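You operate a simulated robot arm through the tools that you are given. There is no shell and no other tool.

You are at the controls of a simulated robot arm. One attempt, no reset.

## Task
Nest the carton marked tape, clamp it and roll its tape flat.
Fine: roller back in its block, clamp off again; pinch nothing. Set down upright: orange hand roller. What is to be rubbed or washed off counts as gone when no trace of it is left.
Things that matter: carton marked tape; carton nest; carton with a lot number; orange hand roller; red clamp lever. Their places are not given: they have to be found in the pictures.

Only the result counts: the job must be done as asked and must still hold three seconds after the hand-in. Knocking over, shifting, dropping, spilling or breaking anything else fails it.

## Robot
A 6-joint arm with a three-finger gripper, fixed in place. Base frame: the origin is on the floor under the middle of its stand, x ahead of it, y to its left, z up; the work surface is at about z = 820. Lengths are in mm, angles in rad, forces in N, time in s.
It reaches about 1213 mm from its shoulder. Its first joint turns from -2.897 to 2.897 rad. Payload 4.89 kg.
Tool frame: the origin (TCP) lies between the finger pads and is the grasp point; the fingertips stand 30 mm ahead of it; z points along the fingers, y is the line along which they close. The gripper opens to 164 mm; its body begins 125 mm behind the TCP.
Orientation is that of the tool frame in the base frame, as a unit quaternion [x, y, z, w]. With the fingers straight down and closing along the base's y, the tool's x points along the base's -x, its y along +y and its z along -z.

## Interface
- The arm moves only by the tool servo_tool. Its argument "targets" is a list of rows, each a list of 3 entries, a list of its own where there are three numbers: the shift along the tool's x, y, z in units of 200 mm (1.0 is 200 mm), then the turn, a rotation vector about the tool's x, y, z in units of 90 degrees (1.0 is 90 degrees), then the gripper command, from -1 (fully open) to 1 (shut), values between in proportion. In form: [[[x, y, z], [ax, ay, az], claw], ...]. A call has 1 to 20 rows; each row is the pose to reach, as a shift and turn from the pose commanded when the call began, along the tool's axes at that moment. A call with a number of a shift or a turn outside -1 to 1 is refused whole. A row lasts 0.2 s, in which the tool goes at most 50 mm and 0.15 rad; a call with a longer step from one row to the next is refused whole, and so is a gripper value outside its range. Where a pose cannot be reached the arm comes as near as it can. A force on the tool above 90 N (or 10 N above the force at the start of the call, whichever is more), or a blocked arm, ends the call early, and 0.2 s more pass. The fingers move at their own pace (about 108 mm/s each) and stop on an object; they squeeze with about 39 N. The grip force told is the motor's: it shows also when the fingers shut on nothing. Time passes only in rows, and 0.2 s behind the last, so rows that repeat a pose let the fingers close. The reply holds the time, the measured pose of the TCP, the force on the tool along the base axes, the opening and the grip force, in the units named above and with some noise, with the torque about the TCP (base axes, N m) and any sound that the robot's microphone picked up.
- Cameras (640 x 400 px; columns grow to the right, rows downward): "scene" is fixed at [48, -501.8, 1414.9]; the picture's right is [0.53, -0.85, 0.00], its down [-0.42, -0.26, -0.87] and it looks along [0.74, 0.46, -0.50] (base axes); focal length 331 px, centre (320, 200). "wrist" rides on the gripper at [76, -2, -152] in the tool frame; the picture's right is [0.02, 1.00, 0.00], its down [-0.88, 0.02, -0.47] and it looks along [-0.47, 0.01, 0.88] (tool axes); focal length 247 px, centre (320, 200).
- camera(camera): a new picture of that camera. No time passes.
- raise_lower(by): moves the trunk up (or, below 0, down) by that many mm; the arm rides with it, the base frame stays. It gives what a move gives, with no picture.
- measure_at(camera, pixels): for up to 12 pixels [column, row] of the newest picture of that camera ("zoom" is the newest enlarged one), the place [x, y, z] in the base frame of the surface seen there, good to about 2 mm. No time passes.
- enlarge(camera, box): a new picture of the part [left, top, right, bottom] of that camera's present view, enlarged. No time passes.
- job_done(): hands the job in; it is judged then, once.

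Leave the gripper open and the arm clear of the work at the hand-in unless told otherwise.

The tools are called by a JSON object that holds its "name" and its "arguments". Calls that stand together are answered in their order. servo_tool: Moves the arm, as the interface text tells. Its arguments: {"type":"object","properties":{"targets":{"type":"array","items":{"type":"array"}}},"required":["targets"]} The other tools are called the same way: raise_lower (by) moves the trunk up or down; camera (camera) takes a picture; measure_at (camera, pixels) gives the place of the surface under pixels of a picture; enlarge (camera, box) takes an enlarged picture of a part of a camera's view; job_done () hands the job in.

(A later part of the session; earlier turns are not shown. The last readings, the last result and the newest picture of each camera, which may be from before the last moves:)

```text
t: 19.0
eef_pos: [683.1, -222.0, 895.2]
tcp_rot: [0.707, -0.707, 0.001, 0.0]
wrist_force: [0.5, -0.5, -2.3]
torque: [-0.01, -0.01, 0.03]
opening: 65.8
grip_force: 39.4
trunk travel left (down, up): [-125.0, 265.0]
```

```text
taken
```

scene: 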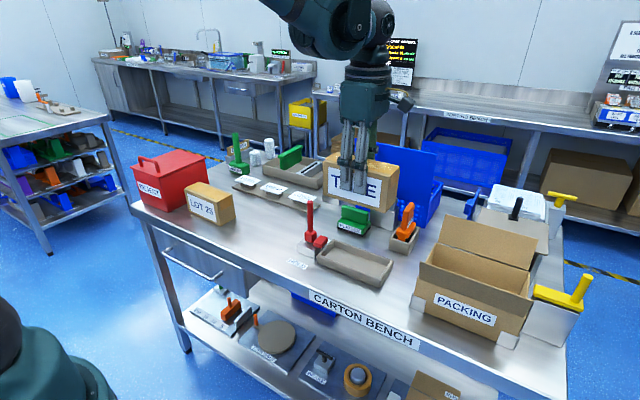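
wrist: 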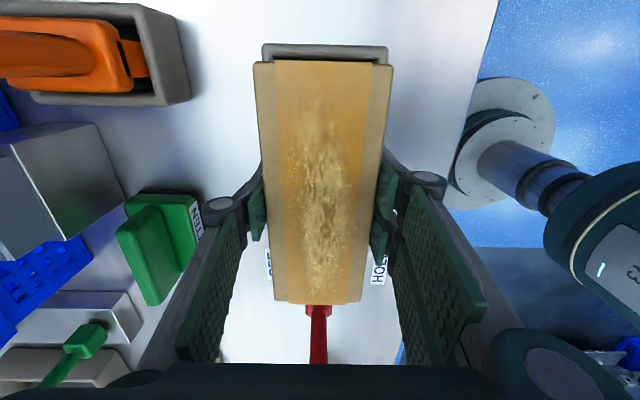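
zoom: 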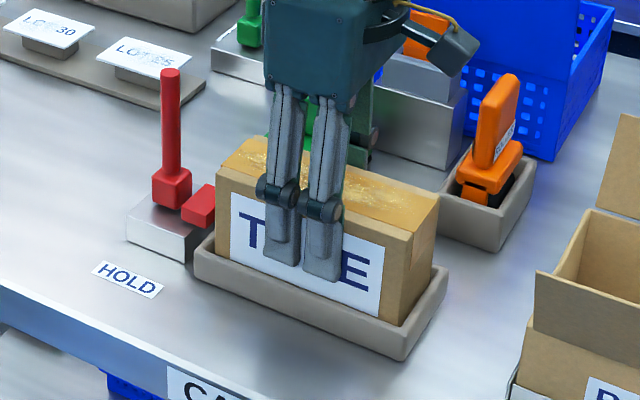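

The carton is inside the nest rim without contact force. I'll lower the last few millimetres in 1 mm steps until it sits.

{"name": "servo_tool", "arguments": {"targets": [[[0, 0, 0.005], [0, 0, 0], 1], [[0, 0, 0.01], [0, 0, 0], 1], [[0, 0, 0.015], [0, 0, 0], 1], [[0, 0, 0.02], [0, 0, 0], 1], [[0, 0, 0.02], [0, 0, 0], 1]]}}

{"name": "enlarge", "arguments": {"camera": "scene", "box": [290, 200, 420, 290]}}

```text
t: 20.2
eef_pos: [681.6, -219.8, 891.1]
tcp_rot: [0.708, -0.707, 0.0, 0.0]
wrist_force: [0.4, -1.6, 5.1]
torque: [0.11, -0.12, -0.03]
opening: 65.4
grip_force: 38.5
trunk travel left (down, up): [-125.0, 265.0]
```

```text
4.44 times, centred on (355, 245) of scene
```

zoom: 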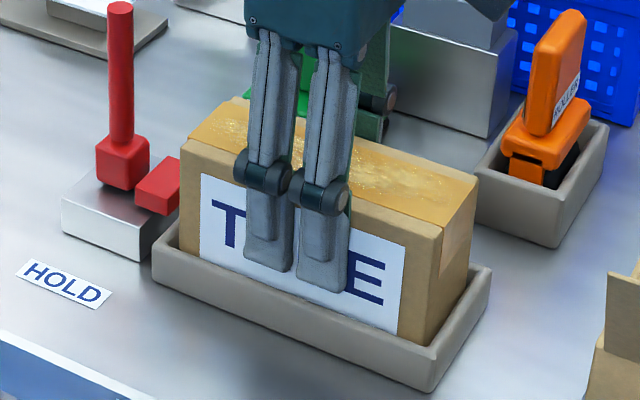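

The force went from −2.3 to +5.1 N, so the carton touches the floor of the nest. I'll check the heights of its top before letting go.

{"name": "measure_at", "arguments": {"camera": "zoom", "pixels": [[220, 120], [400, 170], [440, 195], [190, 200], [415, 280], [460, 240], [330, 320], [450, 330], [390, 190], [360, 150], [210, 130], [460, 265]]}}

{"name": "camera", "arguments": {"camera": "wrist"}}

```text
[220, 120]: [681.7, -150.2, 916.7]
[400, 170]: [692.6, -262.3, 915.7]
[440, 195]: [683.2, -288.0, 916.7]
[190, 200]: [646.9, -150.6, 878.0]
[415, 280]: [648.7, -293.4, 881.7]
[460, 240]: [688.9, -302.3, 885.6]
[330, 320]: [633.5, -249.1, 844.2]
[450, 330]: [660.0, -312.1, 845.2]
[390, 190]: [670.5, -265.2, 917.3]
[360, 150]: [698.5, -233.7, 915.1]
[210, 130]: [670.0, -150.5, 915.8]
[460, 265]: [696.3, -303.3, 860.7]
```

```text
taken
```

wrist: 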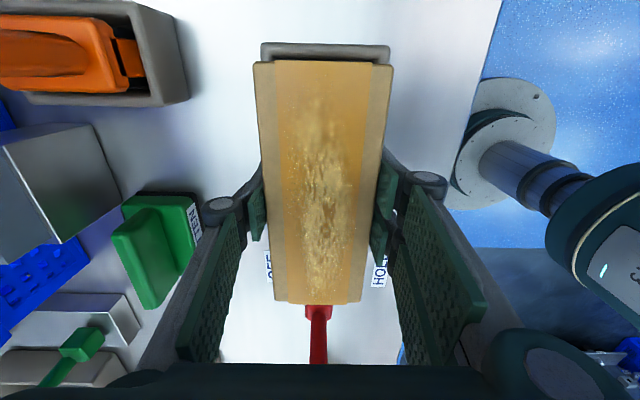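

The carton sits on the nest floor (top ≈916). I'll open the fingers partly (to about 98 mm), then rise straight up.

{"name": "servo_tool", "arguments": {"targets": [[[0, 0, 0], [0, 0, 0], 0.1], [[0, 0, 0], [0, 0, 0], -0.2], [[0, 0, 0], [0, 0, 0], -0.2], [[0, 0, 0], [0, 0, 0], -0.2], [[0, 0, -0.1], [0, 0, 0], -0.2], [[0, 0, -0.3], [0, 0, 0], -0.2], [[0, 0, -0.5], [0, 0, 0], -0.2], [[0, 0, -0.7], [0, 0, 0], -0.2], [[0, 0, -0.9], [0, 0, 0], -0.2], [[0, 0, -1.0], [0, 0, 0], -0.2], [[0, 0, -1.0], [0, 0, 0], -0.2]]}}

{"name": "camera", "arguments": {"camera": "wrist"}}

{"name": "enlarge", "arguments": {"camera": "scene", "box": [290, 190, 430, 290]}}

```text
t: 22.6
eef_pos: [681.5, -221.5, 1093.5]
tcp_rot: [0.707, -0.707, -0.001, 0.0]
wrist_force: [-0.3, -0.3, 0.5]
torque: [-0.04, -0.01, -0.02]
opening: 98.3
grip_force: 0.1
trunk travel left (down, up): [-125.0, 265.0]
```

```text
taken
```

wrist: 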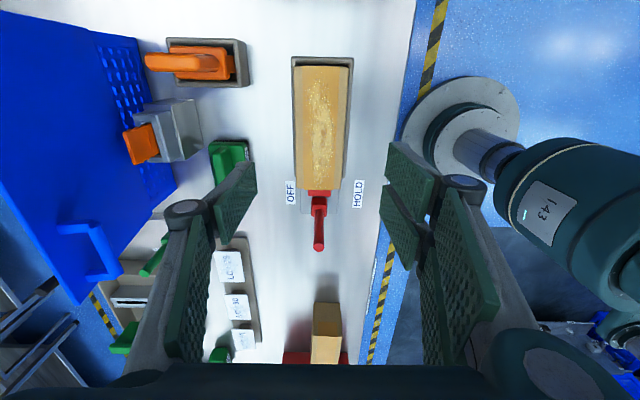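

```text
4.00 times, centred on (360, 240) of scene
```

zoom: 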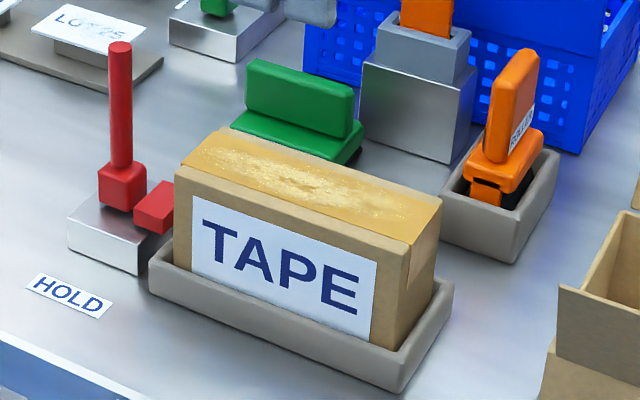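

The carton is nested. Now I'll look closely at the lever around (319,215) to work out its tilt and hinge.

{"name": "enlarge", "arguments": {"camera": "wrist", "box": [270, 170, 370, 260]}}

{"name": "measure_at", "arguments": {"camera": "zoom", "pixels": [[318, 180], [318, 200], [318, 230], [318, 260], [318, 290], [315, 325], [318, 342], [330, 342], [305, 342], [318, 110], [296, 180], [340, 180]]}}

{"name": "enlarge", "arguments": {"camera": "scene", "box": [290, 190, 350, 270]}}

```text
4.44 times, centred on (320, 215) of wrist
```

zoom: 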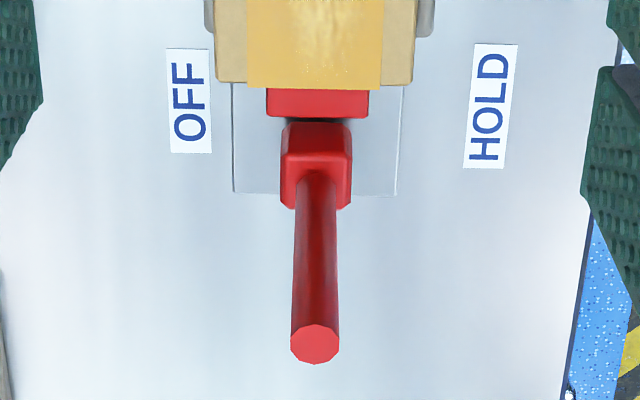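

```text
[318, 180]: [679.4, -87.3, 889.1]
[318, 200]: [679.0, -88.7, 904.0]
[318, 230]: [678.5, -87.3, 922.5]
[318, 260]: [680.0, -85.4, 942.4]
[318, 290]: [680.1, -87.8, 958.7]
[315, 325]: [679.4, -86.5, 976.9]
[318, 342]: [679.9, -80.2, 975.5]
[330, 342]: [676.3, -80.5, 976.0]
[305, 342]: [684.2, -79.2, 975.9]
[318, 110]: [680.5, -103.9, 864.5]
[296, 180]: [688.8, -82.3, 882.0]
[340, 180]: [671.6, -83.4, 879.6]
```

```text
5.00 times, centred on (320, 230) of scene
```

zoom: 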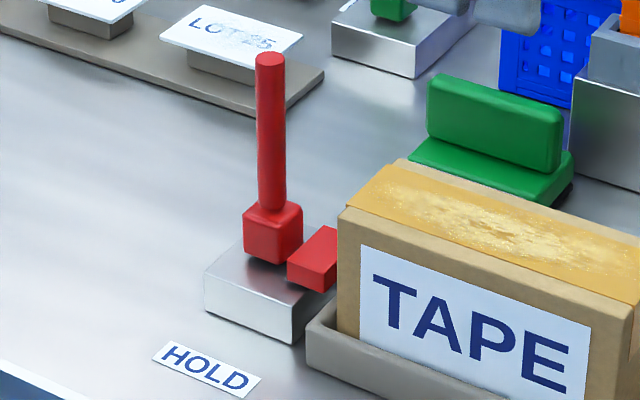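

The lever stands exactly upright at (680, −80), top at 976, hub about z 865–882; HOLD lies toward −x. I'll straddle it with the fingers partly open (98 mm) and push it toward HOLD with the far finger. First move over it, then descend to TCP z≈940 (tips 910, above hub and clamp pad).

{"name": "servo_tool", "arguments": {"targets": [[[-0.18, 0, 0], [0, 0, 0], -0.2], [[-0.36, 0, 0], [0, 0, 0], -0.2], [[-0.54, 0, 0], [0, 0, 0], -0.2], [[-0.708, 0.004, 0], [0, 0, 0], -0.2], [[-0.708, 0.004, 0], [0, 0, 0], -0.2], [[-0.708, 0.004, 0.15], [0, 0, 0], -0.2], [[-0.708, 0.004, 0.3], [0, 0, 0], -0.2], [[-0.708, 0.004, 0.3], [0, 0, 0], -0.2]]}}

{"name": "camera", "arguments": {"camera": "wrist"}}

{"name": "enlarge", "arguments": {"camera": "scene", "box": [250, 120, 410, 280]}}

```text
t: 24.4
eef_pos: [681.1, -77.9, 1030.0]
tcp_rot: [0.707, -0.707, 0.0, 0.0]
wrist_force: [-0.1, 0.0, 0.7]
torque: [-0.02, -0.03, 0.01]
opening: 98.8
grip_force: 0.1
trunk travel left (down, up): [-125.0, 265.0]
```

```text
taken
```

wrist: 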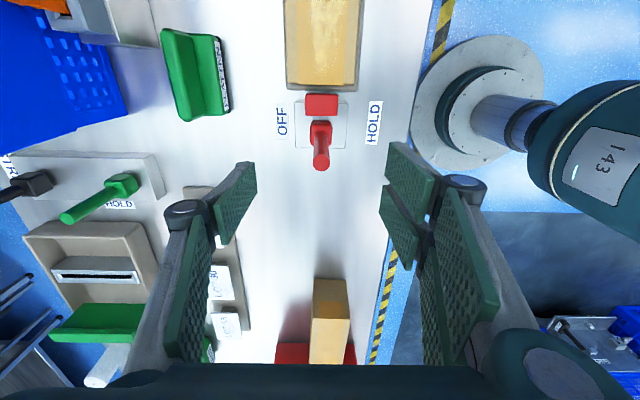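

```text
2.50 times, centred on (330, 200) of scene
```

zoom: 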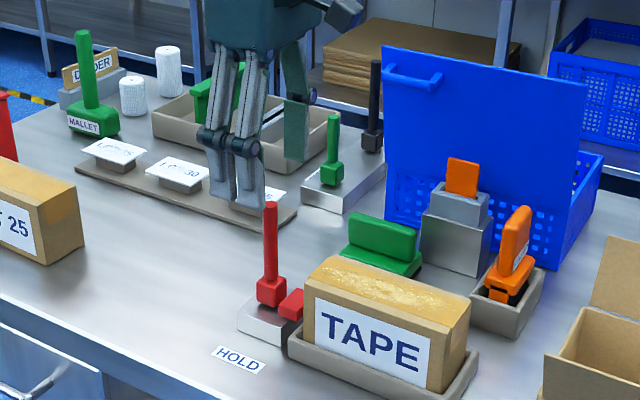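

The lever is centred between the fingers. I'll descend 90 mm around it.

{"name": "servo_tool", "arguments": {"targets": [[[0, 0, 0.15], [0, 0, 0], -0.2], [[0, 0, 0.3], [0, 0, 0], -0.2], [[0, 0, 0.45], [0, 0, 0], -0.2], [[0, 0, 0.45], [0, 0, 0], -0.2]]}}

{"name": "camera", "arguments": {"camera": "wrist"}}

{"name": "enlarge", "arguments": {"camera": "scene", "box": [250, 120, 410, 280]}}

```text
t: 25.4
eef_pos: [682.3, -79.0, 940.0]
tcp_rot: [0.707, -0.707, 0.0, 0.0]
wrist_force: [0.1, 0.9, -0.2]
torque: [0.0, 0.02, 0.03]
opening: 98.6
grip_force: 0.1
trunk travel left (down, up): [-125.0, 265.0]
```

```text
taken
```

wrist: 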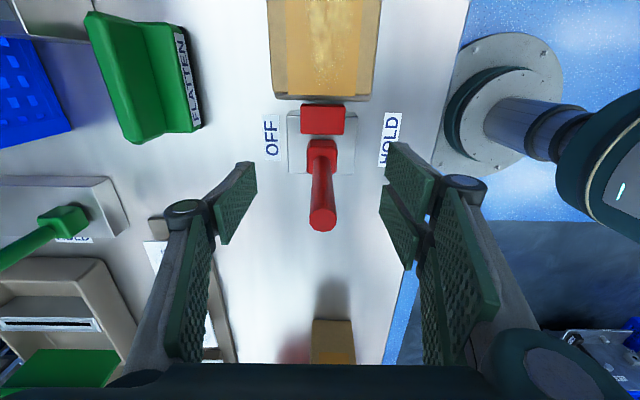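

```text
2.50 times, centred on (330, 200) of scene
```

zoom: 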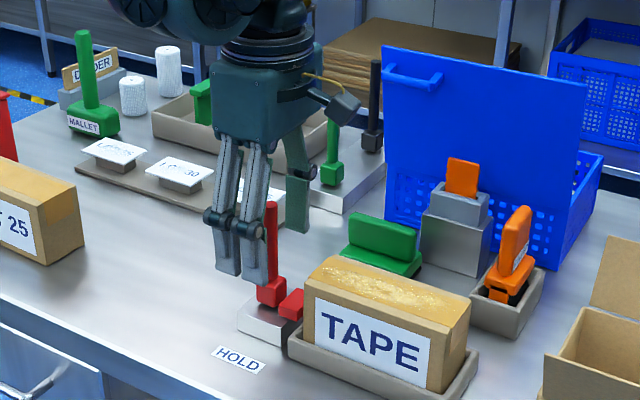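

I'll push in −x (tool +y): about 40 mm free travel, then slowly against the shaft.

{"name": "servo_tool", "arguments": {"targets": [[[0, 0.1, 0], [0, 0, 0], -0.2], [[0, 0.18, 0], [0, 0, 0], -0.2], [[0, 0.21, 0], [0, 0, 0], -0.2], [[0, 0.24, 0], [0, 0, 0], -0.2], [[0, 0.27, 0], [0, 0, 0], -0.2], [[0, 0.3, 0], [0, 0, 0], -0.2], [[0, 0.3, 0], [0, 0, 0], -0.2]]}}

{"name": "camera", "arguments": {"camera": "wrist"}}

{"name": "enlarge", "arguments": {"camera": "scene", "box": [250, 160, 370, 280]}}

```text
t: 27.0
eef_pos: [620.9, -80.3, 941.8]
tcp_rot: [0.707, -0.707, 0.0, 0.0]
wrist_force: [0.4, 0.1, 0.4]
torque: [-0.04, 0.01, 0.0]
opening: 98.5
grip_force: 0.2
trunk travel left (down, up): [-125.0, 265.0]
```

```text
taken
```

wrist: 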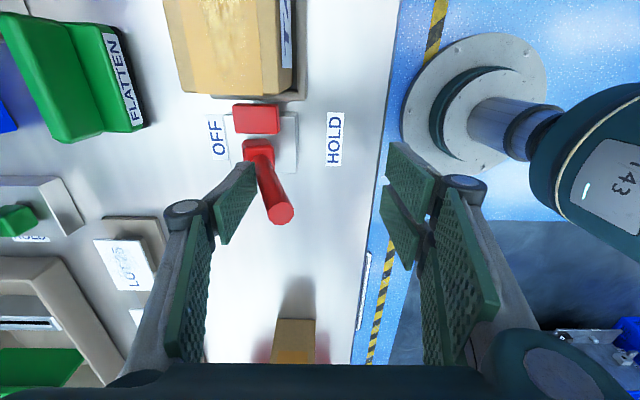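

```text
3.33 times, centred on (310, 220) of scene
```

zoom: 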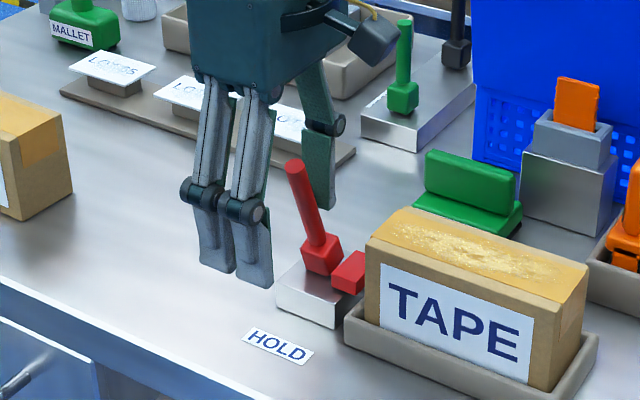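

The lever tilts easily toward HOLD. I'll continue pushing in −x.

{"name": "servo_tool", "arguments": {"targets": [[[0, 0.04, 0], [0, 0, 0], -0.2], [[0, 0.08, 0], [0, 0, 0], -0.2], [[0, 0.12, 0], [0, 0, 0], -0.2], [[0, 0.16, 0], [0, 0, 0], -0.2], [[0, 0.16, 0], [0, 0, 0], -0.2]]}}

{"name": "camera", "arguments": {"camera": "wrist"}}

{"name": "enlarge", "arguments": {"camera": "scene", "box": [250, 160, 370, 280]}}

```text
t: 28.2
eef_pos: [588.2, -79.9, 942.0]
tcp_rot: [0.708, -0.706, 0.0, 0.0]
wrist_force: [-0.5, -0.7, -1.2]
torque: [-0.02, 0.01, 0.02]
opening: 98.6
grip_force: 0.0
trunk travel left (down, up): [-125.0, 265.0]
```

```text
taken
```

wrist: 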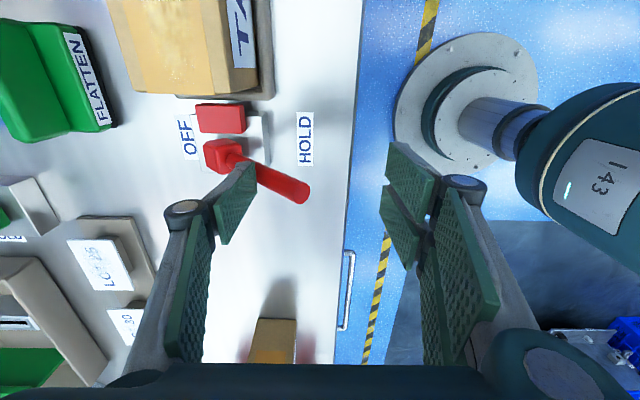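

```text
3.33 times, centred on (310, 220) of scene
```

zoom: 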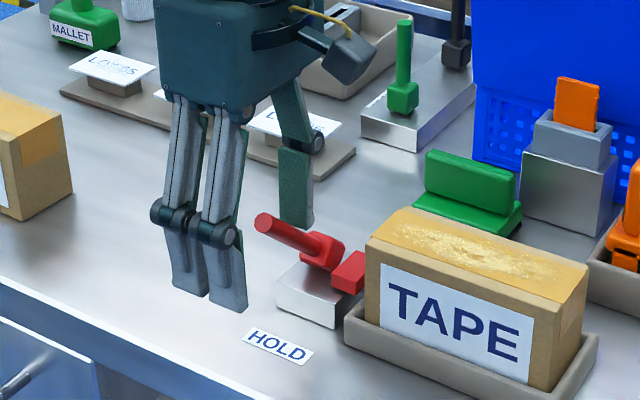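

The lever has swung over to about 60°. I'll measure where its shaft end is now and whether the clamp pad has moved.

{"name": "measure_at", "arguments": {"camera": "zoom", "pixels": [[263, 224], [285, 235], [300, 243], [318, 255], [330, 245], [350, 275], [352, 262], [340, 285], [375, 300], [372, 270], [310, 262], [335, 255]]}}

{"name": "enlarge", "arguments": {"camera": "wrist", "box": [170, 80, 340, 220]}}

```text
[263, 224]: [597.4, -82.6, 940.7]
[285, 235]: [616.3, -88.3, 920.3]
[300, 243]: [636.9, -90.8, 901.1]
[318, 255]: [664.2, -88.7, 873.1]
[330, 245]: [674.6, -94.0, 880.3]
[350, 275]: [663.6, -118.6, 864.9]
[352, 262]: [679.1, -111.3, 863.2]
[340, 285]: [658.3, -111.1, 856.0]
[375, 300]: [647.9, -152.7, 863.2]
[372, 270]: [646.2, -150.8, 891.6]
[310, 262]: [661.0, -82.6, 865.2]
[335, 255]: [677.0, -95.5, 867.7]
```

```text
2.86 times, centred on (255, 150) of wrist
```

zoom: 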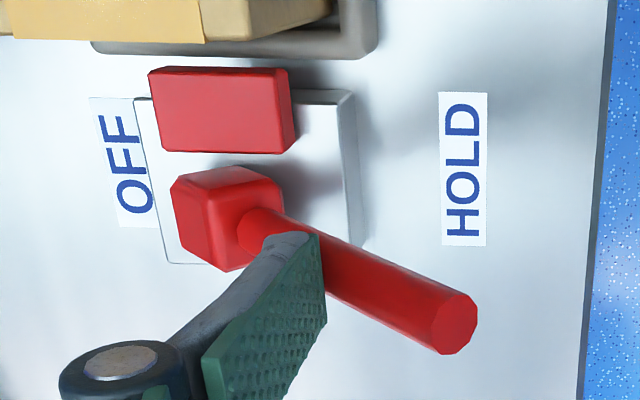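

The shaft leans about 46° now; the pad has not moved yet. I'll keep following its arc, moving toward −x and down along it.

{"name": "servo_tool", "arguments": {"targets": [[[0, 0.045, 0.0], [0, 0, 0], -0.2], [[0, 0.09, 0.02], [0, 0, 0], -0.2], [[0, 0.11, 0.05], [0, 0, 0], -0.2], [[0, 0.125, 0.08], [0, 0, 0], -0.2], [[0, 0.135, 0.11], [0, 0, 0], -0.2], [[0, 0.135, 0.11], [0, 0, 0], -0.2]]}}

{"name": "camera", "arguments": {"camera": "wrist"}}

{"name": "enlarge", "arguments": {"camera": "scene", "box": [250, 160, 370, 280]}}

```text
t: 29.6
eef_pos: [563.3, -78.6, 919.8]
tcp_rot: [-0.707, 0.707, 0.0, 0.0]
wrist_force: [-0.2, -0.9, 0.3]
torque: [-0.02, 0.0, 0.01]
opening: 98.4
grip_force: 0.1
trunk travel left (down, up): [-125.0, 265.0]
```

```text
taken
```

wrist: 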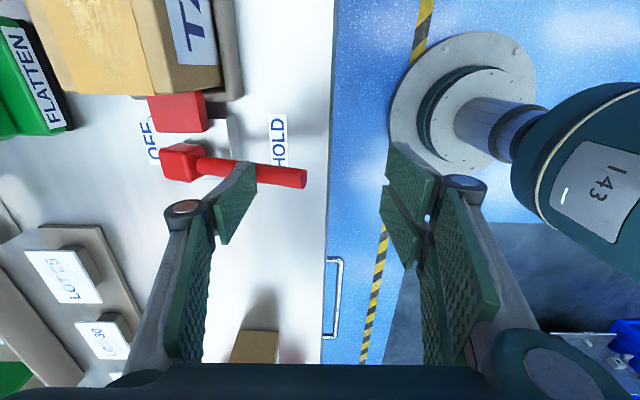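

```text
3.33 times, centred on (310, 220) of scene
```

zoom: 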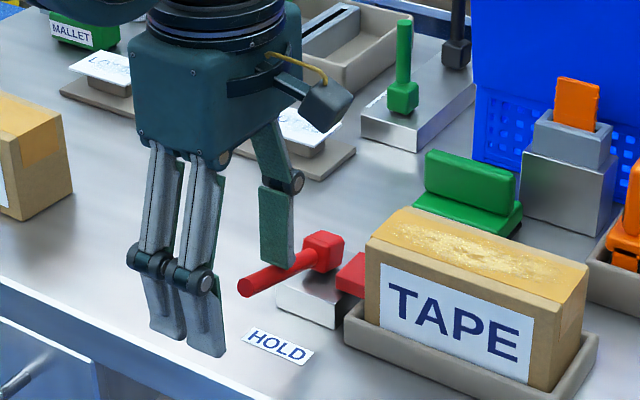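

The shaft is now nearly horizontal. I'll measure the lever and the pad.

{"name": "measure_at", "arguments": {"camera": "zoom", "pixels": [[246, 286], [270, 275], [285, 268], [320, 248], [318, 238], [350, 275], [355, 262], [345, 285], [362, 258], [335, 250], [300, 262], [340, 275]]}}

{"name": "enlarge", "arguments": {"camera": "wrist", "box": [130, 70, 320, 210]}}

```text
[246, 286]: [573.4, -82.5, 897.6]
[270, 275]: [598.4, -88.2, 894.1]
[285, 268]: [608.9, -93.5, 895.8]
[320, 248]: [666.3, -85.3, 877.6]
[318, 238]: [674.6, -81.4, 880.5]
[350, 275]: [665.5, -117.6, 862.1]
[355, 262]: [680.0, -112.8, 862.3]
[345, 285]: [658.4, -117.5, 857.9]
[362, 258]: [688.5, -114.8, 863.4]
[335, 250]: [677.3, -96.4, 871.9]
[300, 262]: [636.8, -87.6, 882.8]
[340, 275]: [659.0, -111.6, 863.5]
```

```text
2.86 times, centred on (225, 140) of wrist
```

zoom: 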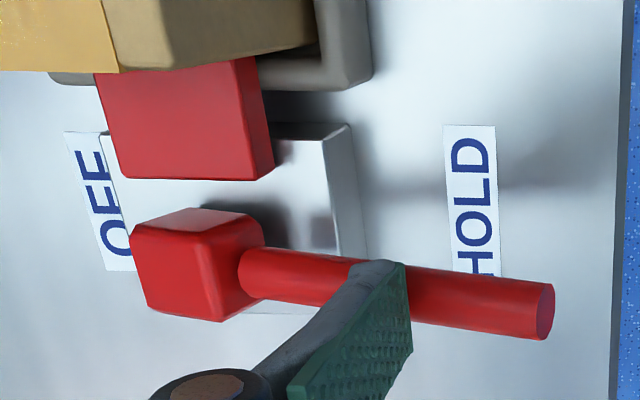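

The shaft is at about 73°. I'll press on gently along the arc toward its end stop, watching the force.

{"name": "servo_tool", "arguments": {"targets": [[[0, 0.01, 0.03], [0, 0, 0], -0.2], [[0, 0.02, 0.06], [0, 0, 0], -0.2], [[0, 0.02, 0.08], [0, 0, 0], -0.2], [[0, 0.02, 0.08], [0, 0, 0], -0.2]]}}

{"name": "camera", "arguments": {"camera": "wrist"}}

{"name": "enlarge", "arguments": {"camera": "scene", "box": [250, 160, 370, 280]}}

```text
t: 30.6
eef_pos: [558.9, -78.9, 904.1]
tcp_rot: [0.708, -0.706, 0.001, -0.001]
wrist_force: [18.9, 7.1, 35.3]
torque: [0.15, -2.23, 0.4]
opening: 114.8
grip_force: 17.1
trunk travel left (down, up): [-125.0, 265.0]
```

```text
taken
```

wrist: 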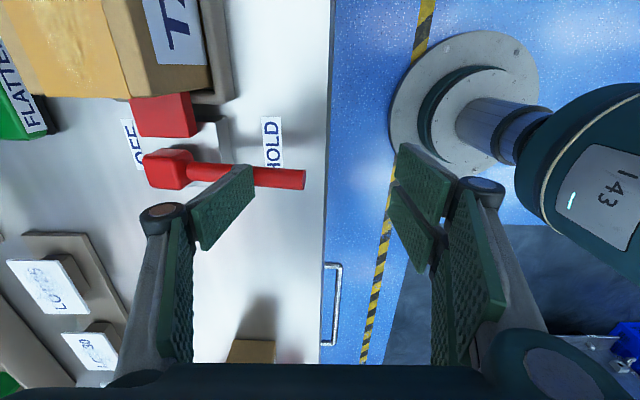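

```text
3.33 times, centred on (310, 220) of scene
```

zoom: 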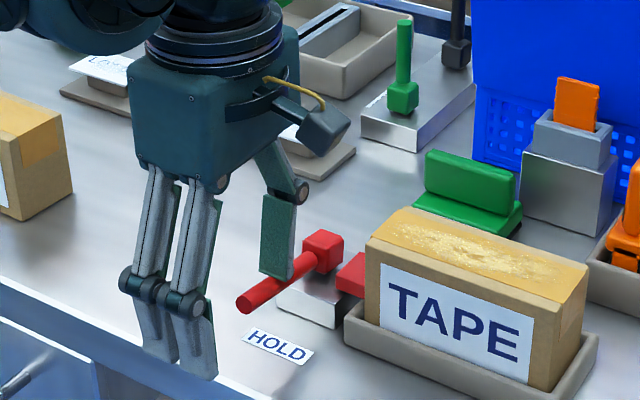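

The force rose to 35 N: the lever is at its end stop. I'll lift the fingers off by moving straight up, then look at lever and pad.

{"name": "servo_tool", "arguments": {"targets": [[[0, 0, -0.03], [0, 0, 0], -0.2], [[0, -0.02, -0.1], [0, 0, 0], -0.2], [[0, -0.02, -0.3], [0, 0, 0], -0.2], [[0, -0.02, -0.5], [0, 0, 0], -0.2], [[0, -0.02, -0.7], [0, 0, 0], -0.2], [[0, -0.02, -0.7], [0, 0, 0], -0.2]]}}

{"name": "camera", "arguments": {"camera": "wrist"}}

{"name": "enlarge", "arguments": {"camera": "scene", "box": [270, 190, 370, 280]}}

```text
t: 32.0
eef_pos: [560.5, -79.3, 1044.6]
tcp_rot: [0.707, -0.707, -0.001, 0.0]
wrist_force: [-0.4, 0.4, 0.6]
torque: [0.01, 0.01, 0.01]
opening: 98.4
grip_force: 0.0
trunk travel left (down, up): [-125.0, 265.0]
```

```text
taken
```

wrist: 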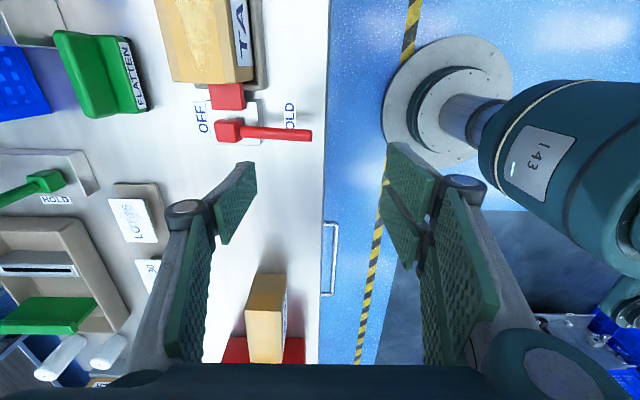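

```text
4.44 times, centred on (320, 235) of scene
```

zoom: 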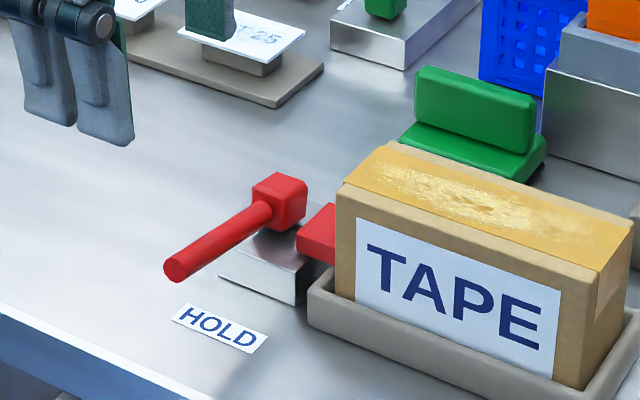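

The lever stays down at HOLD and the red pad now butts against the carton end. I'll measure it to confirm.

{"name": "measure_at", "arguments": {"camera": "zoom", "pixels": [[176, 270], [220, 238], [280, 200], [318, 235], [315, 215], [330, 212], [310, 245], [345, 240], [346, 215], [600, 320], [595, 280], [280, 183]]}}

{"name": "enlarge", "arguments": {"camera": "wrist", "box": [170, 60, 330, 170]}}

```text
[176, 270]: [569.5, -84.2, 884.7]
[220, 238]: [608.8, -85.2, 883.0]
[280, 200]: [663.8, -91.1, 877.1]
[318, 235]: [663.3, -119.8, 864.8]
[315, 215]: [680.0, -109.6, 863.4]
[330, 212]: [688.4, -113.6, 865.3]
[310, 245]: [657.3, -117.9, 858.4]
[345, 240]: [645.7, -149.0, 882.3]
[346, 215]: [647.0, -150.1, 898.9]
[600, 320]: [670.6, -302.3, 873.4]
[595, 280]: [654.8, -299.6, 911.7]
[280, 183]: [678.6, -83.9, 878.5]
```

```text
3.64 times, centred on (250, 115) of wrist
```

zoom: 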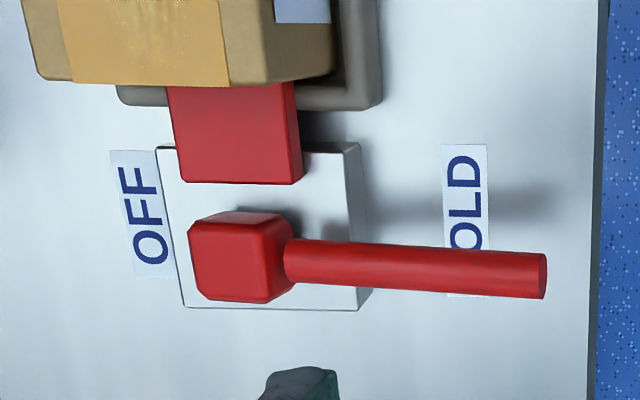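

The clamp holds. Now I'll rise, turn the tool back by +90° and travel toward the roller.

{"name": "servo_tool", "arguments": {"targets": [[[0, 0, -0.175], [0, 0, 0.0909], -0.2], [[0, 0, -0.35], [0, 0, 0.1818], -0.2], [[0, 0, -0.525], [0, 0, 0.2727], 0], [[0.1, -0.119, -0.525], [0, 0, 0.3636], 0.2], [[0.2, -0.238, -0.525], [0, 0, 0.4545], 0.25], [[0.3, -0.357, -0.525], [0, 0, 0.5454], 0.25], [[0.4, -0.476, -0.525], [0, 0, 0.6363], 0.25], [[0.5, -0.595, -0.525], [0, 0, 0.7272], 0.25], [[0.6, -0.714, -0.525], [0, 0, 0.8181], 0.25], [[0.7, -0.833, -0.525], [0, 0, 0.909], 0.25], [[0.8, -0.95, -0.525], [0, 0, 1.0], 0.25], [[0.8, -0.95, -0.525], [0, 0, 1.0], 0.25]]}}

{"name": "camera", "arguments": {"camera": "wrist"}}

{"name": "camera", "arguments": {"camera": "scene"}}

```text
t: 34.6
eef_pos: [750.6, -241.6, 1147.7]
tcp_rot: [0.0, 1.0, 0.0, 0.0]
wrist_force: [-0.7, -0.5, -0.4]
torque: [0.03, 0.11, 0.02]
opening: 61.4
grip_force: 0.0
trunk travel left (down, up): [-125.0, 265.0]
```

```text
taken
```

wrist: 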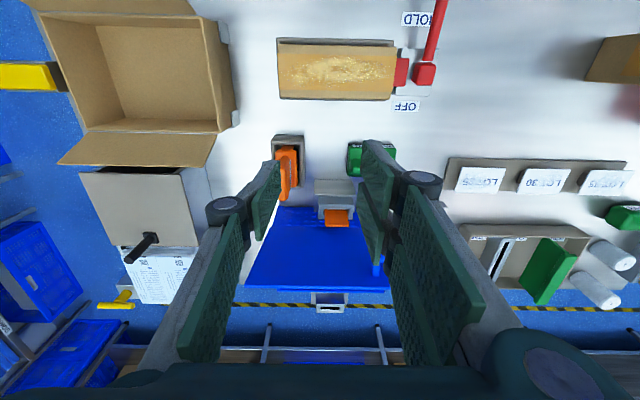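

```text
taken
```

scene: 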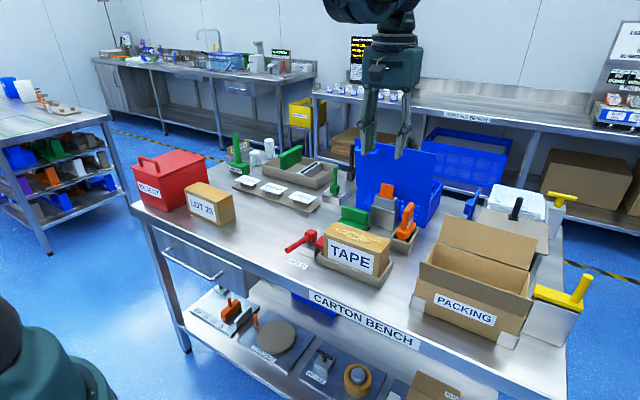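

The scene shows carton nested and lever down at HOLD. I'll now move over the roller handle at (834, −300), staying high.

{"name": "servo_tool", "arguments": {"targets": [[[-0.14, -0.1, 0], [0, 0, 0], 0.25], [[-0.28, -0.2, 0], [0, 0, 0], 0.25], [[-0.417, -0.292, 0], [0, 0, 0], 0.25], [[-0.417, -0.292, 0], [0, 0, 0], 0.25], [[-0.417, -0.292, 0], [0, 0, 0], 0.25]]}}

{"name": "camera", "arguments": {"camera": "wrist"}}

{"name": "enlarge", "arguments": {"camera": "wrist", "box": [260, 90, 380, 230]}}

{"name": "enlarge", "arguments": {"camera": "scene", "box": [340, 80, 460, 250]}}

```text
t: 35.8
eef_pos: [836.1, -297.2, 1149.2]
tcp_rot: [0.0, 1.0, -0.001, 0.001]
wrist_force: [0.2, -0.3, -0.7]
torque: [0.05, 0.08, 0.03]
opening: 61.4
grip_force: 0.0
trunk travel left (down, up): [-125.0, 265.0]
```

```text
taken
```

wrist: 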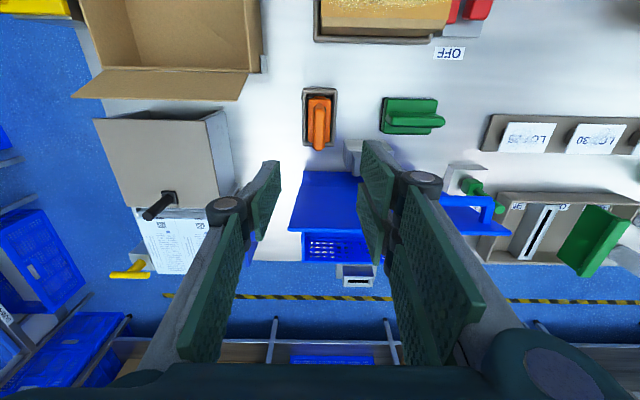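

```text
2.86 times, centred on (320, 160) of wrist
```

zoom: 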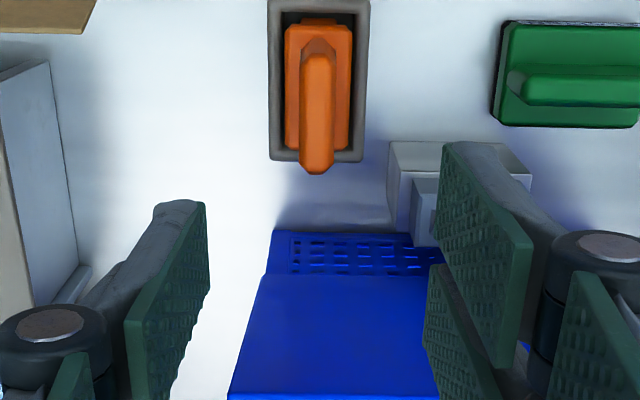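

```text
2.35 times, centred on (400, 165) of scene
```

zoom: 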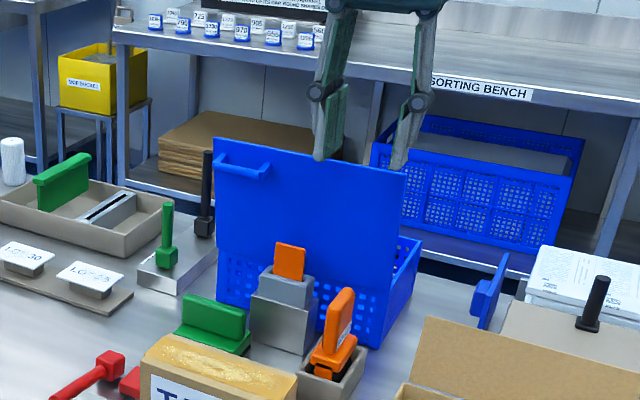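

Measure handle and body of the roller and the lid's upper edge from this wrist view.

{"name": "measure_at", "arguments": {"camera": "wrist", "pixels": [[319, 147], [319, 140], [319, 130], [319, 120], [314, 135], [324, 135], [319, 103], [310, 110], [329, 110], [309, 130], [330, 130], [320, 98]]}}

{"name": "measure_at", "arguments": {"camera": "wrist", "pixels": [[330, 230], [330, 226], [345, 228], [300, 225], [345, 175], [330, 180], [330, 200], [355, 150], [350, 158], [304, 92], [336, 92], [304, 143]]}}

```text
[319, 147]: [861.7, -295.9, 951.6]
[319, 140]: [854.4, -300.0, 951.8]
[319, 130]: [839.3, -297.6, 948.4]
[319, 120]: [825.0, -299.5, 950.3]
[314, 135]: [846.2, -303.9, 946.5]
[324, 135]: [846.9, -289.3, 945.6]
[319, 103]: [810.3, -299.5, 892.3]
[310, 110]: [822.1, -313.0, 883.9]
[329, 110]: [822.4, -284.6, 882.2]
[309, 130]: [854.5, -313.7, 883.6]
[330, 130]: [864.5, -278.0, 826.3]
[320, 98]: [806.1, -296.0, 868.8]
```

```text
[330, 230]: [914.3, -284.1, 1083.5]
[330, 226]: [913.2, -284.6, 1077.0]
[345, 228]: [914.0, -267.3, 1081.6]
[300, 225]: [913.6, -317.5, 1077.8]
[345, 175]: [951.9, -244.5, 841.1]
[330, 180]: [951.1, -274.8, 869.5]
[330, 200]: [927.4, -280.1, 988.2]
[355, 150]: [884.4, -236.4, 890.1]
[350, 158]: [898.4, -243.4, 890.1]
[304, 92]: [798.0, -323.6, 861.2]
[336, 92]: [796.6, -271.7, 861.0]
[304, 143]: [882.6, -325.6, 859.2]
```

The lid's top edge is at x≈914, z≈1083, so there is room. Handle centre is (838, −298.5), top 951. I'll descend to TCP z≈1000 and check.

{"name": "servo_tool", "arguments": {"targets": [[[0, 0, 0.18], [0, 0, 0], 0.25], [[0, 0, 0.36], [0, 0, 0], 0.25], [[0, 0, 0.54], [0, 0, 0], 0.25], [[0, 0, 0.72], [0, 0, 0], 0.25], [[0, 0, 0.75], [0, 0, 0], 0.25], [[0, 0, 0.75], [0, 0, 0], 0.25]]}}

{"name": "camera", "arguments": {"camera": "wrist"}}

{"name": "enlarge", "arguments": {"camera": "scene", "box": [340, 80, 460, 250]}}

```text
t: 37.2
eef_pos: [836.3, -296.9, 999.4]
tcp_rot: [0.0, 1.0, 0.0, 0.0]
wrist_force: [1.0, 0.6, 0.4]
torque: [0.02, 0.03, 0.01]
opening: 61.5
grip_force: 0.0
trunk travel left (down, up): [-125.0, 265.0]
```

```text
taken
```

wrist: 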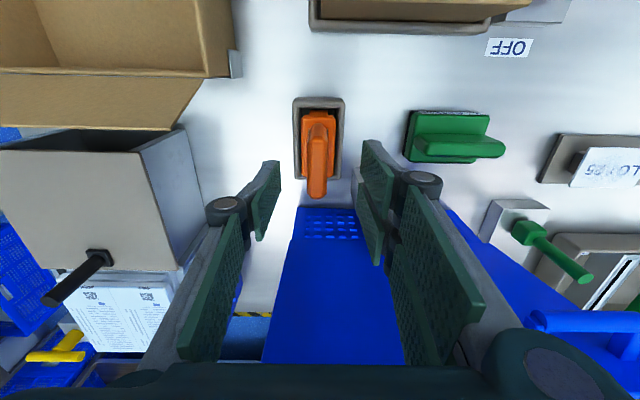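

```text
2.35 times, centred on (400, 165) of scene
```

zoom: 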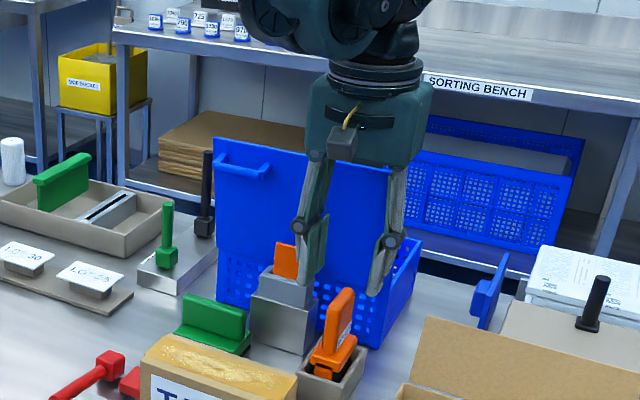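

The handle lies between the fingers. I'll measure its sides once more for centring.

{"name": "measure_at", "arguments": {"camera": "wrist", "pixels": [[310, 170], [326, 170], [318, 170], [318, 190], [318, 160], [318, 145], [309, 160], [327, 160], [330, 130], [304, 130], [318, 125], [318, 113]]}}

{"name": "enlarge", "arguments": {"camera": "wrist", "box": [270, 90, 370, 220]}}

```text
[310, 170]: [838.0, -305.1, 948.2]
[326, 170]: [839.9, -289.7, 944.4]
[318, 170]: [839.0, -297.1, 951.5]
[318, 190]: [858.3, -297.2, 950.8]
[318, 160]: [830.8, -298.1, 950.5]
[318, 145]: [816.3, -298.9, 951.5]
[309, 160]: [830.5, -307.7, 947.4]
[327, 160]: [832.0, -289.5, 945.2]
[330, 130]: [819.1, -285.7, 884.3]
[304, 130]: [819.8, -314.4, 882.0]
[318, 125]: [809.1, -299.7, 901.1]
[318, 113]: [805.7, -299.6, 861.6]
```

```text
3.08 times, centred on (320, 155) of wrist
```

zoom: 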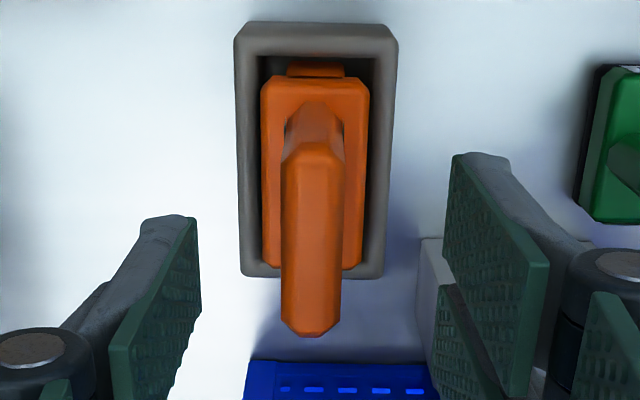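

The handle's centre is y≈−298.3; I'll shift −1.3 mm and descend to TCP z≈926.

{"name": "servo_tool", "arguments": {"targets": [[[0, -0.0065, 0.1], [0, 0, 0], 0.25], [[0, -0.0065, 0.2], [0, 0, 0], 0.25], [[0, -0.0065, 0.3], [0, 0, 0], 0.25], [[0, -0.0065, 0.367], [0, 0, 0], 0.25], [[0, -0.0065, 0.367], [0, 0, 0], 0.25]]}}

{"name": "camera", "arguments": {"camera": "wrist"}}

{"name": "enlarge", "arguments": {"camera": "scene", "box": [350, 100, 450, 250]}}

```text
t: 38.4
eef_pos: [836.0, -299.0, 925.5]
tcp_rot: [0.0, 1.0, 0.0, 0.0]
wrist_force: [-0.7, 0.3, -1.2]
torque: [-0.03, 0.06, -0.03]
opening: 61.4
grip_force: 0.0
trunk travel left (down, up): [-125.0, 265.0]
```

```text
taken
```

wrist: 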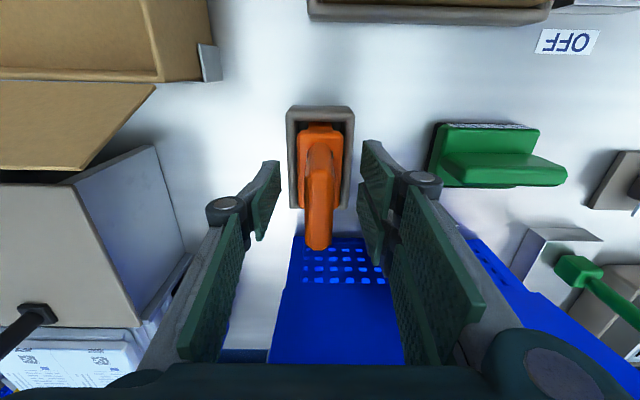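

```text
2.67 times, centred on (400, 175) of scene
```

zoom: 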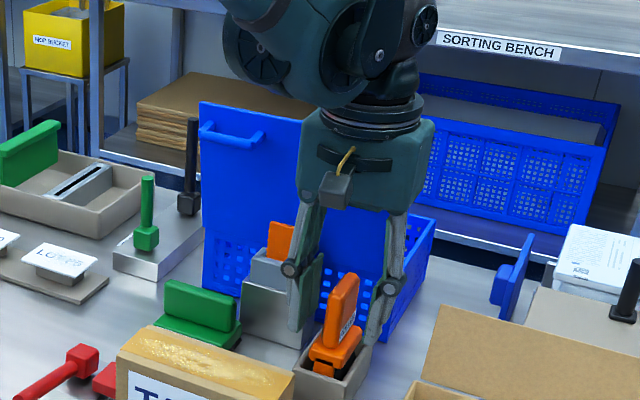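

The fingers straddle the handle. I'll close on it.

{"name": "servo_tool", "arguments": {"targets": [[[0, 0, 0], [0, 0, 0], 0.5], [[0, 0, 0], [0, 0, 0], 0.7], [[0, 0, 0], [0, 0, 0], 1], [[0, 0, 0], [0, 0, 0], 1], [[0, 0, 0], [0, 0, 0], 1]]}}

{"name": "camera", "arguments": {"camera": "wrist"}}

{"name": "enlarge", "arguments": {"camera": "scene", "box": [370, 170, 440, 255]}}

```text
t: 39.6
eef_pos: [835.5, -298.3, 925.5]
tcp_rot: [0.0, 1.0, 0.0, -0.001]
wrist_force: [0.3, 0.1, 0.3]
torque: [0.04, 0.04, -0.02]
opening: 17.2
grip_force: 38.9
trunk travel left (down, up): [-125.0, 265.0]
```

```text
taken
```

wrist: 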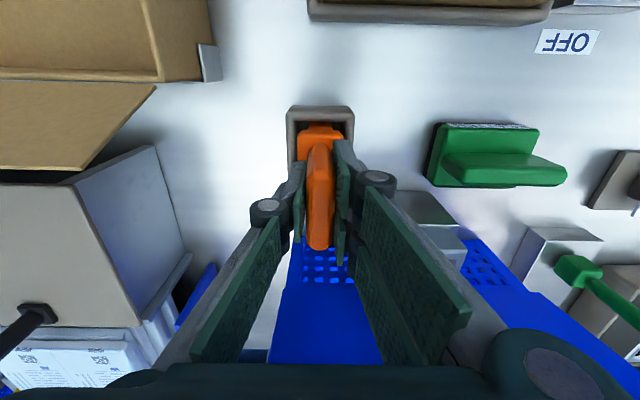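

```text
4.71 times, centred on (405, 212) of scene
```

zoom: 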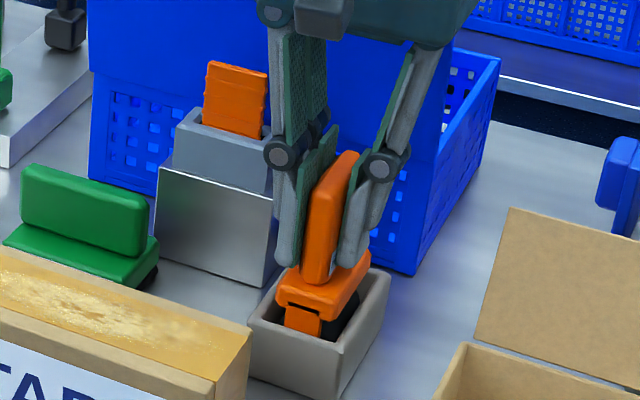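

The handle is held (17 mm, 39 N) at TCP (835.5, −298.3, 925.5) — I'll note this pose for the return. Now lift straight up.

{"name": "servo_tool", "arguments": {"targets": [[[0, 0, -0.05], [0, 0, 0], 1], [[0, 0, -0.15], [0, 0, 0], 1], [[0, 0, -0.3], [0, 0, 0], 1], [[0, 0, -0.45], [0, 0, 0], 1], [[0, 0, -0.45], [0, 0, 0], 1]]}}

{"name": "camera", "arguments": {"camera": "wrist"}}

{"name": "enlarge", "arguments": {"camera": "scene", "box": [370, 140, 440, 255]}}

```text
t: 40.8
eef_pos: [835.9, -300.1, 1016.6]
tcp_rot: [0.001, 1.0, -0.001, 0.0]
wrist_force: [-0.5, -0.1, -1.6]
torque: [0.0, -0.03, -0.01]
opening: 17.6
grip_force: 38.9
trunk travel left (down, up): [-125.0, 265.0]
```

```text
taken
```

wrist: 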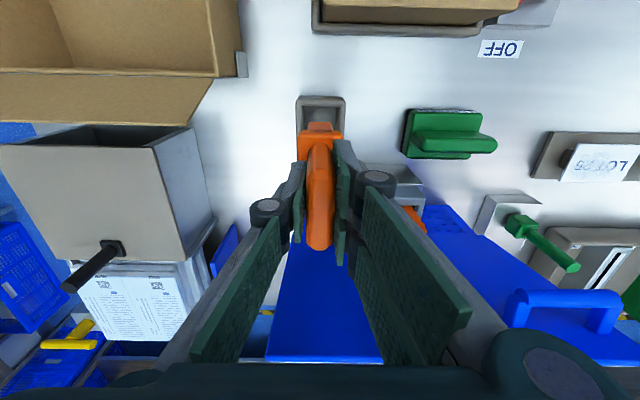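

```text
3.48 times, centred on (405, 198) of scene
```

zoom: 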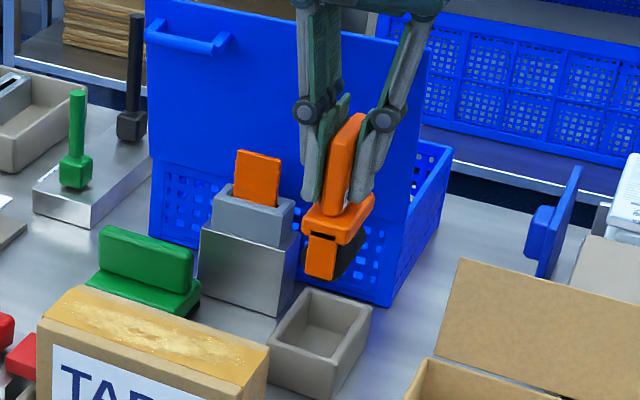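

The roller is out of its block. I'll zoom in to see the wheel's size and bottom.

{"name": "enlarge", "arguments": {"camera": "scene", "box": [390, 165, 425, 230]}}

{"name": "measure_at", "arguments": {"camera": "zoom", "pixels": [[260, 225], [250, 260], [290, 260], [280, 290], [330, 270], [340, 240], [330, 290], [310, 300], [365, 210], [350, 250], [235, 200], [270, 320]]}}

```text
6.15 times, centred on (408, 198) of scene
```

zoom: 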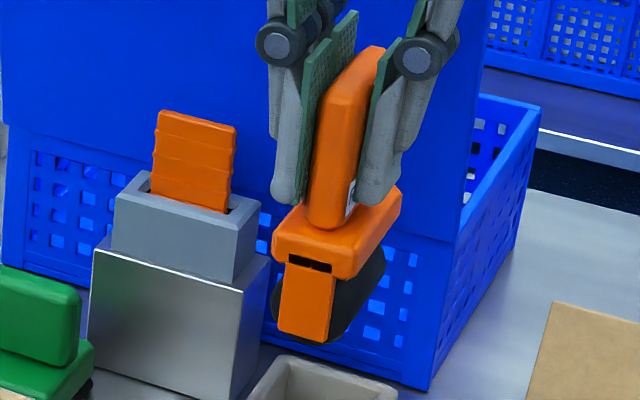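

```text
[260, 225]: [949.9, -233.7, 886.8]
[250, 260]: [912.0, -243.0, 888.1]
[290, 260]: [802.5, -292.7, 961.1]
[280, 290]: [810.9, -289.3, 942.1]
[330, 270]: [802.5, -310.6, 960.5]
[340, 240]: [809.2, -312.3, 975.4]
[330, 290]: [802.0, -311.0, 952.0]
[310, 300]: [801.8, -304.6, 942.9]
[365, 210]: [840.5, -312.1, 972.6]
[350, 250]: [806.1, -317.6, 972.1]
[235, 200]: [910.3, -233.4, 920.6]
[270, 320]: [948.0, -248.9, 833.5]
```

I'll measure points on the black wheel at either side of the fork tab.

{"name": "measure_at", "arguments": {"camera": "zoom", "pixels": [[277, 305], [274, 290], [345, 320], [350, 300], [370, 280], [340, 335], [325, 338], [300, 335], [284, 325], [378, 265], [360, 310], [310, 330]]}}

{"name": "camera", "arguments": {"camera": "scene"}}

```text
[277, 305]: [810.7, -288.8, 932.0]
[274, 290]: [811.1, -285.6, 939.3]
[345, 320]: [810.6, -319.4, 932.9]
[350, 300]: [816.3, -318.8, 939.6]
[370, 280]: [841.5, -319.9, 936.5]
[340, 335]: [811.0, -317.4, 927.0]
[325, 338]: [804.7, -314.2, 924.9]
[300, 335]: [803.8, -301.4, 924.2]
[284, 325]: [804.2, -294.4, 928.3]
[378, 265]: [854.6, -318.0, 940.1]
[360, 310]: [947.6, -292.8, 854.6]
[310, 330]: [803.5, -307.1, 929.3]
```

```text
taken
```

scene: 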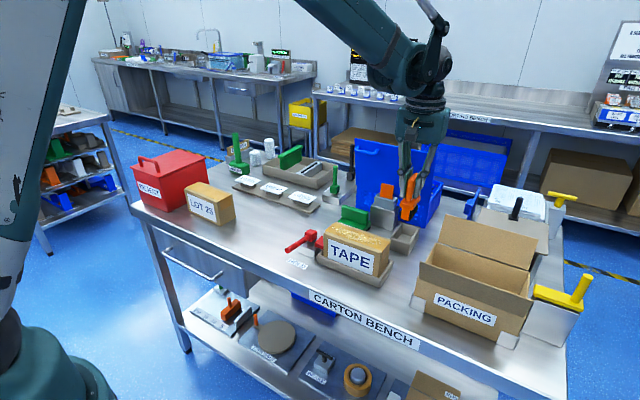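

The wheel is about 54 mm wide along x (811–865), its bottom about 98 mm below the TCP. Before rolling, I'll read the wall sign in case it tells a pressing force.

{"name": "enlarge", "arguments": {"camera": "scene", "box": [345, 30, 425, 95]}}

{"name": "enlarge", "arguments": {"camera": "scene", "box": [580, 0, 640, 130]}}

{"name": "enlarge", "arguments": {"camera": "scene", "box": [260, 30, 340, 90]}}

```text
6.15 times, centred on (385, 62) of scene
```

zoom: 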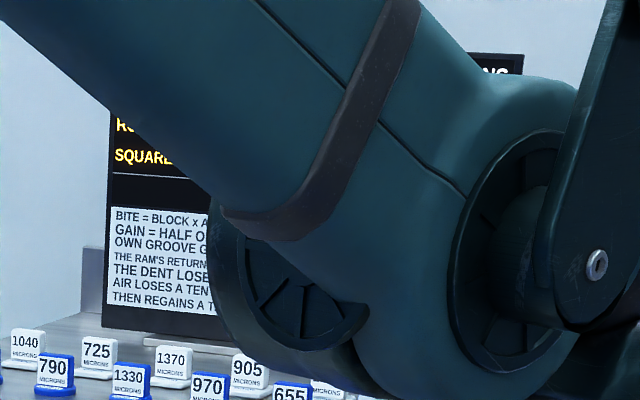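

```text
3.08 times, centred on (610, 65) of scene
```

zoom: 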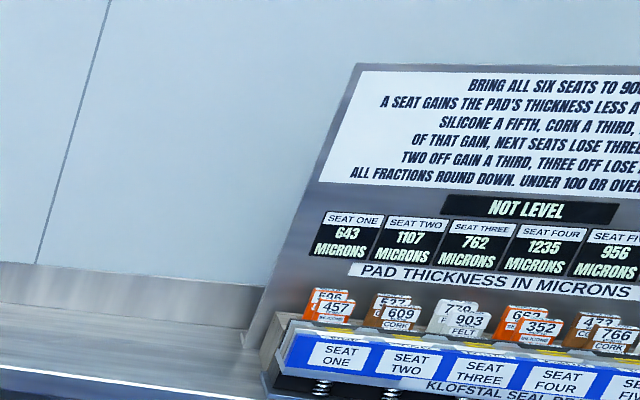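

```text
6.67 times, centred on (300, 60) of scene
```

zoom: 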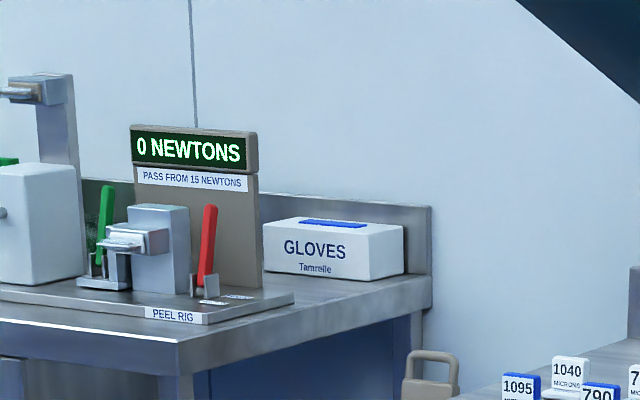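

No hint there concerning this bench. I'll raise the roller and carry it to above the −y end of the carton (TCP about (678, −290, 1052)).

{"name": "servo_tool", "arguments": {"targets": [[[0, 0, -0.1], [0, 0, 0], 1], [[0.0, 0, -0.18], [0, 0, 0], 1], [[0.2, 0.01, -0.18], [0, 0, 0], 1], [[0.4, 0.02, -0.18], [0, 0, 0], 1], [[0.6, 0.03, -0.18], [0, 0, 0], 1], [[0.79, 0.045, -0.18], [0, 0, 0], 1], [[0.79, 0.045, -0.18], [0, 0, 0], 1]]}}

{"name": "camera", "arguments": {"camera": "wrist"}}

{"name": "enlarge", "arguments": {"camera": "scene", "box": [300, 140, 420, 290]}}

```text
t: 42.4
eef_pos: [676.5, -291.4, 1050.1]
tcp_rot: [-0.001, 1.0, 0.0, 0.0]
wrist_force: [-1.1, 0.1, -1.4]
torque: [-0.03, -0.04, -0.02]
opening: 17.6
grip_force: 38.8
trunk travel left (down, up): [-125.0, 265.0]
```

```text
taken
```

wrist: 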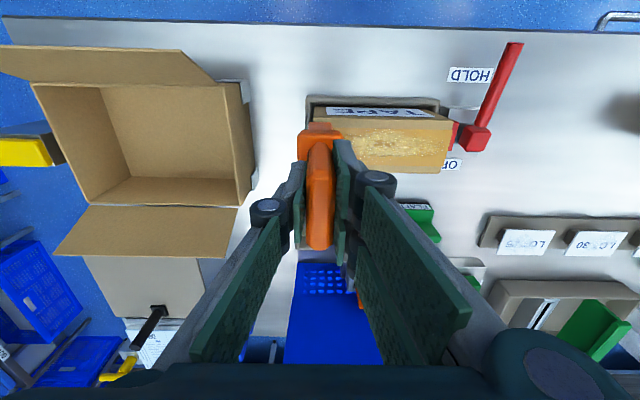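

```text
2.67 times, centred on (360, 215) of scene
```

zoom: 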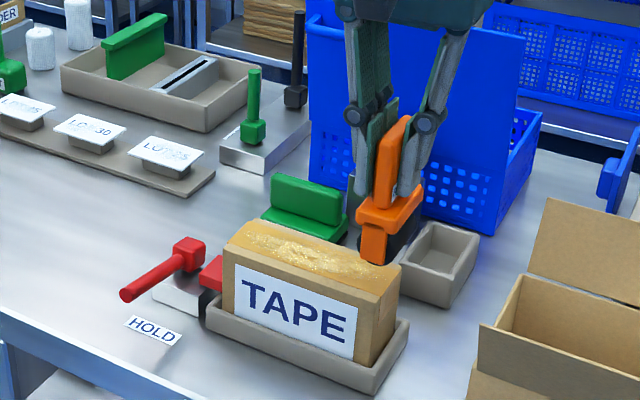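

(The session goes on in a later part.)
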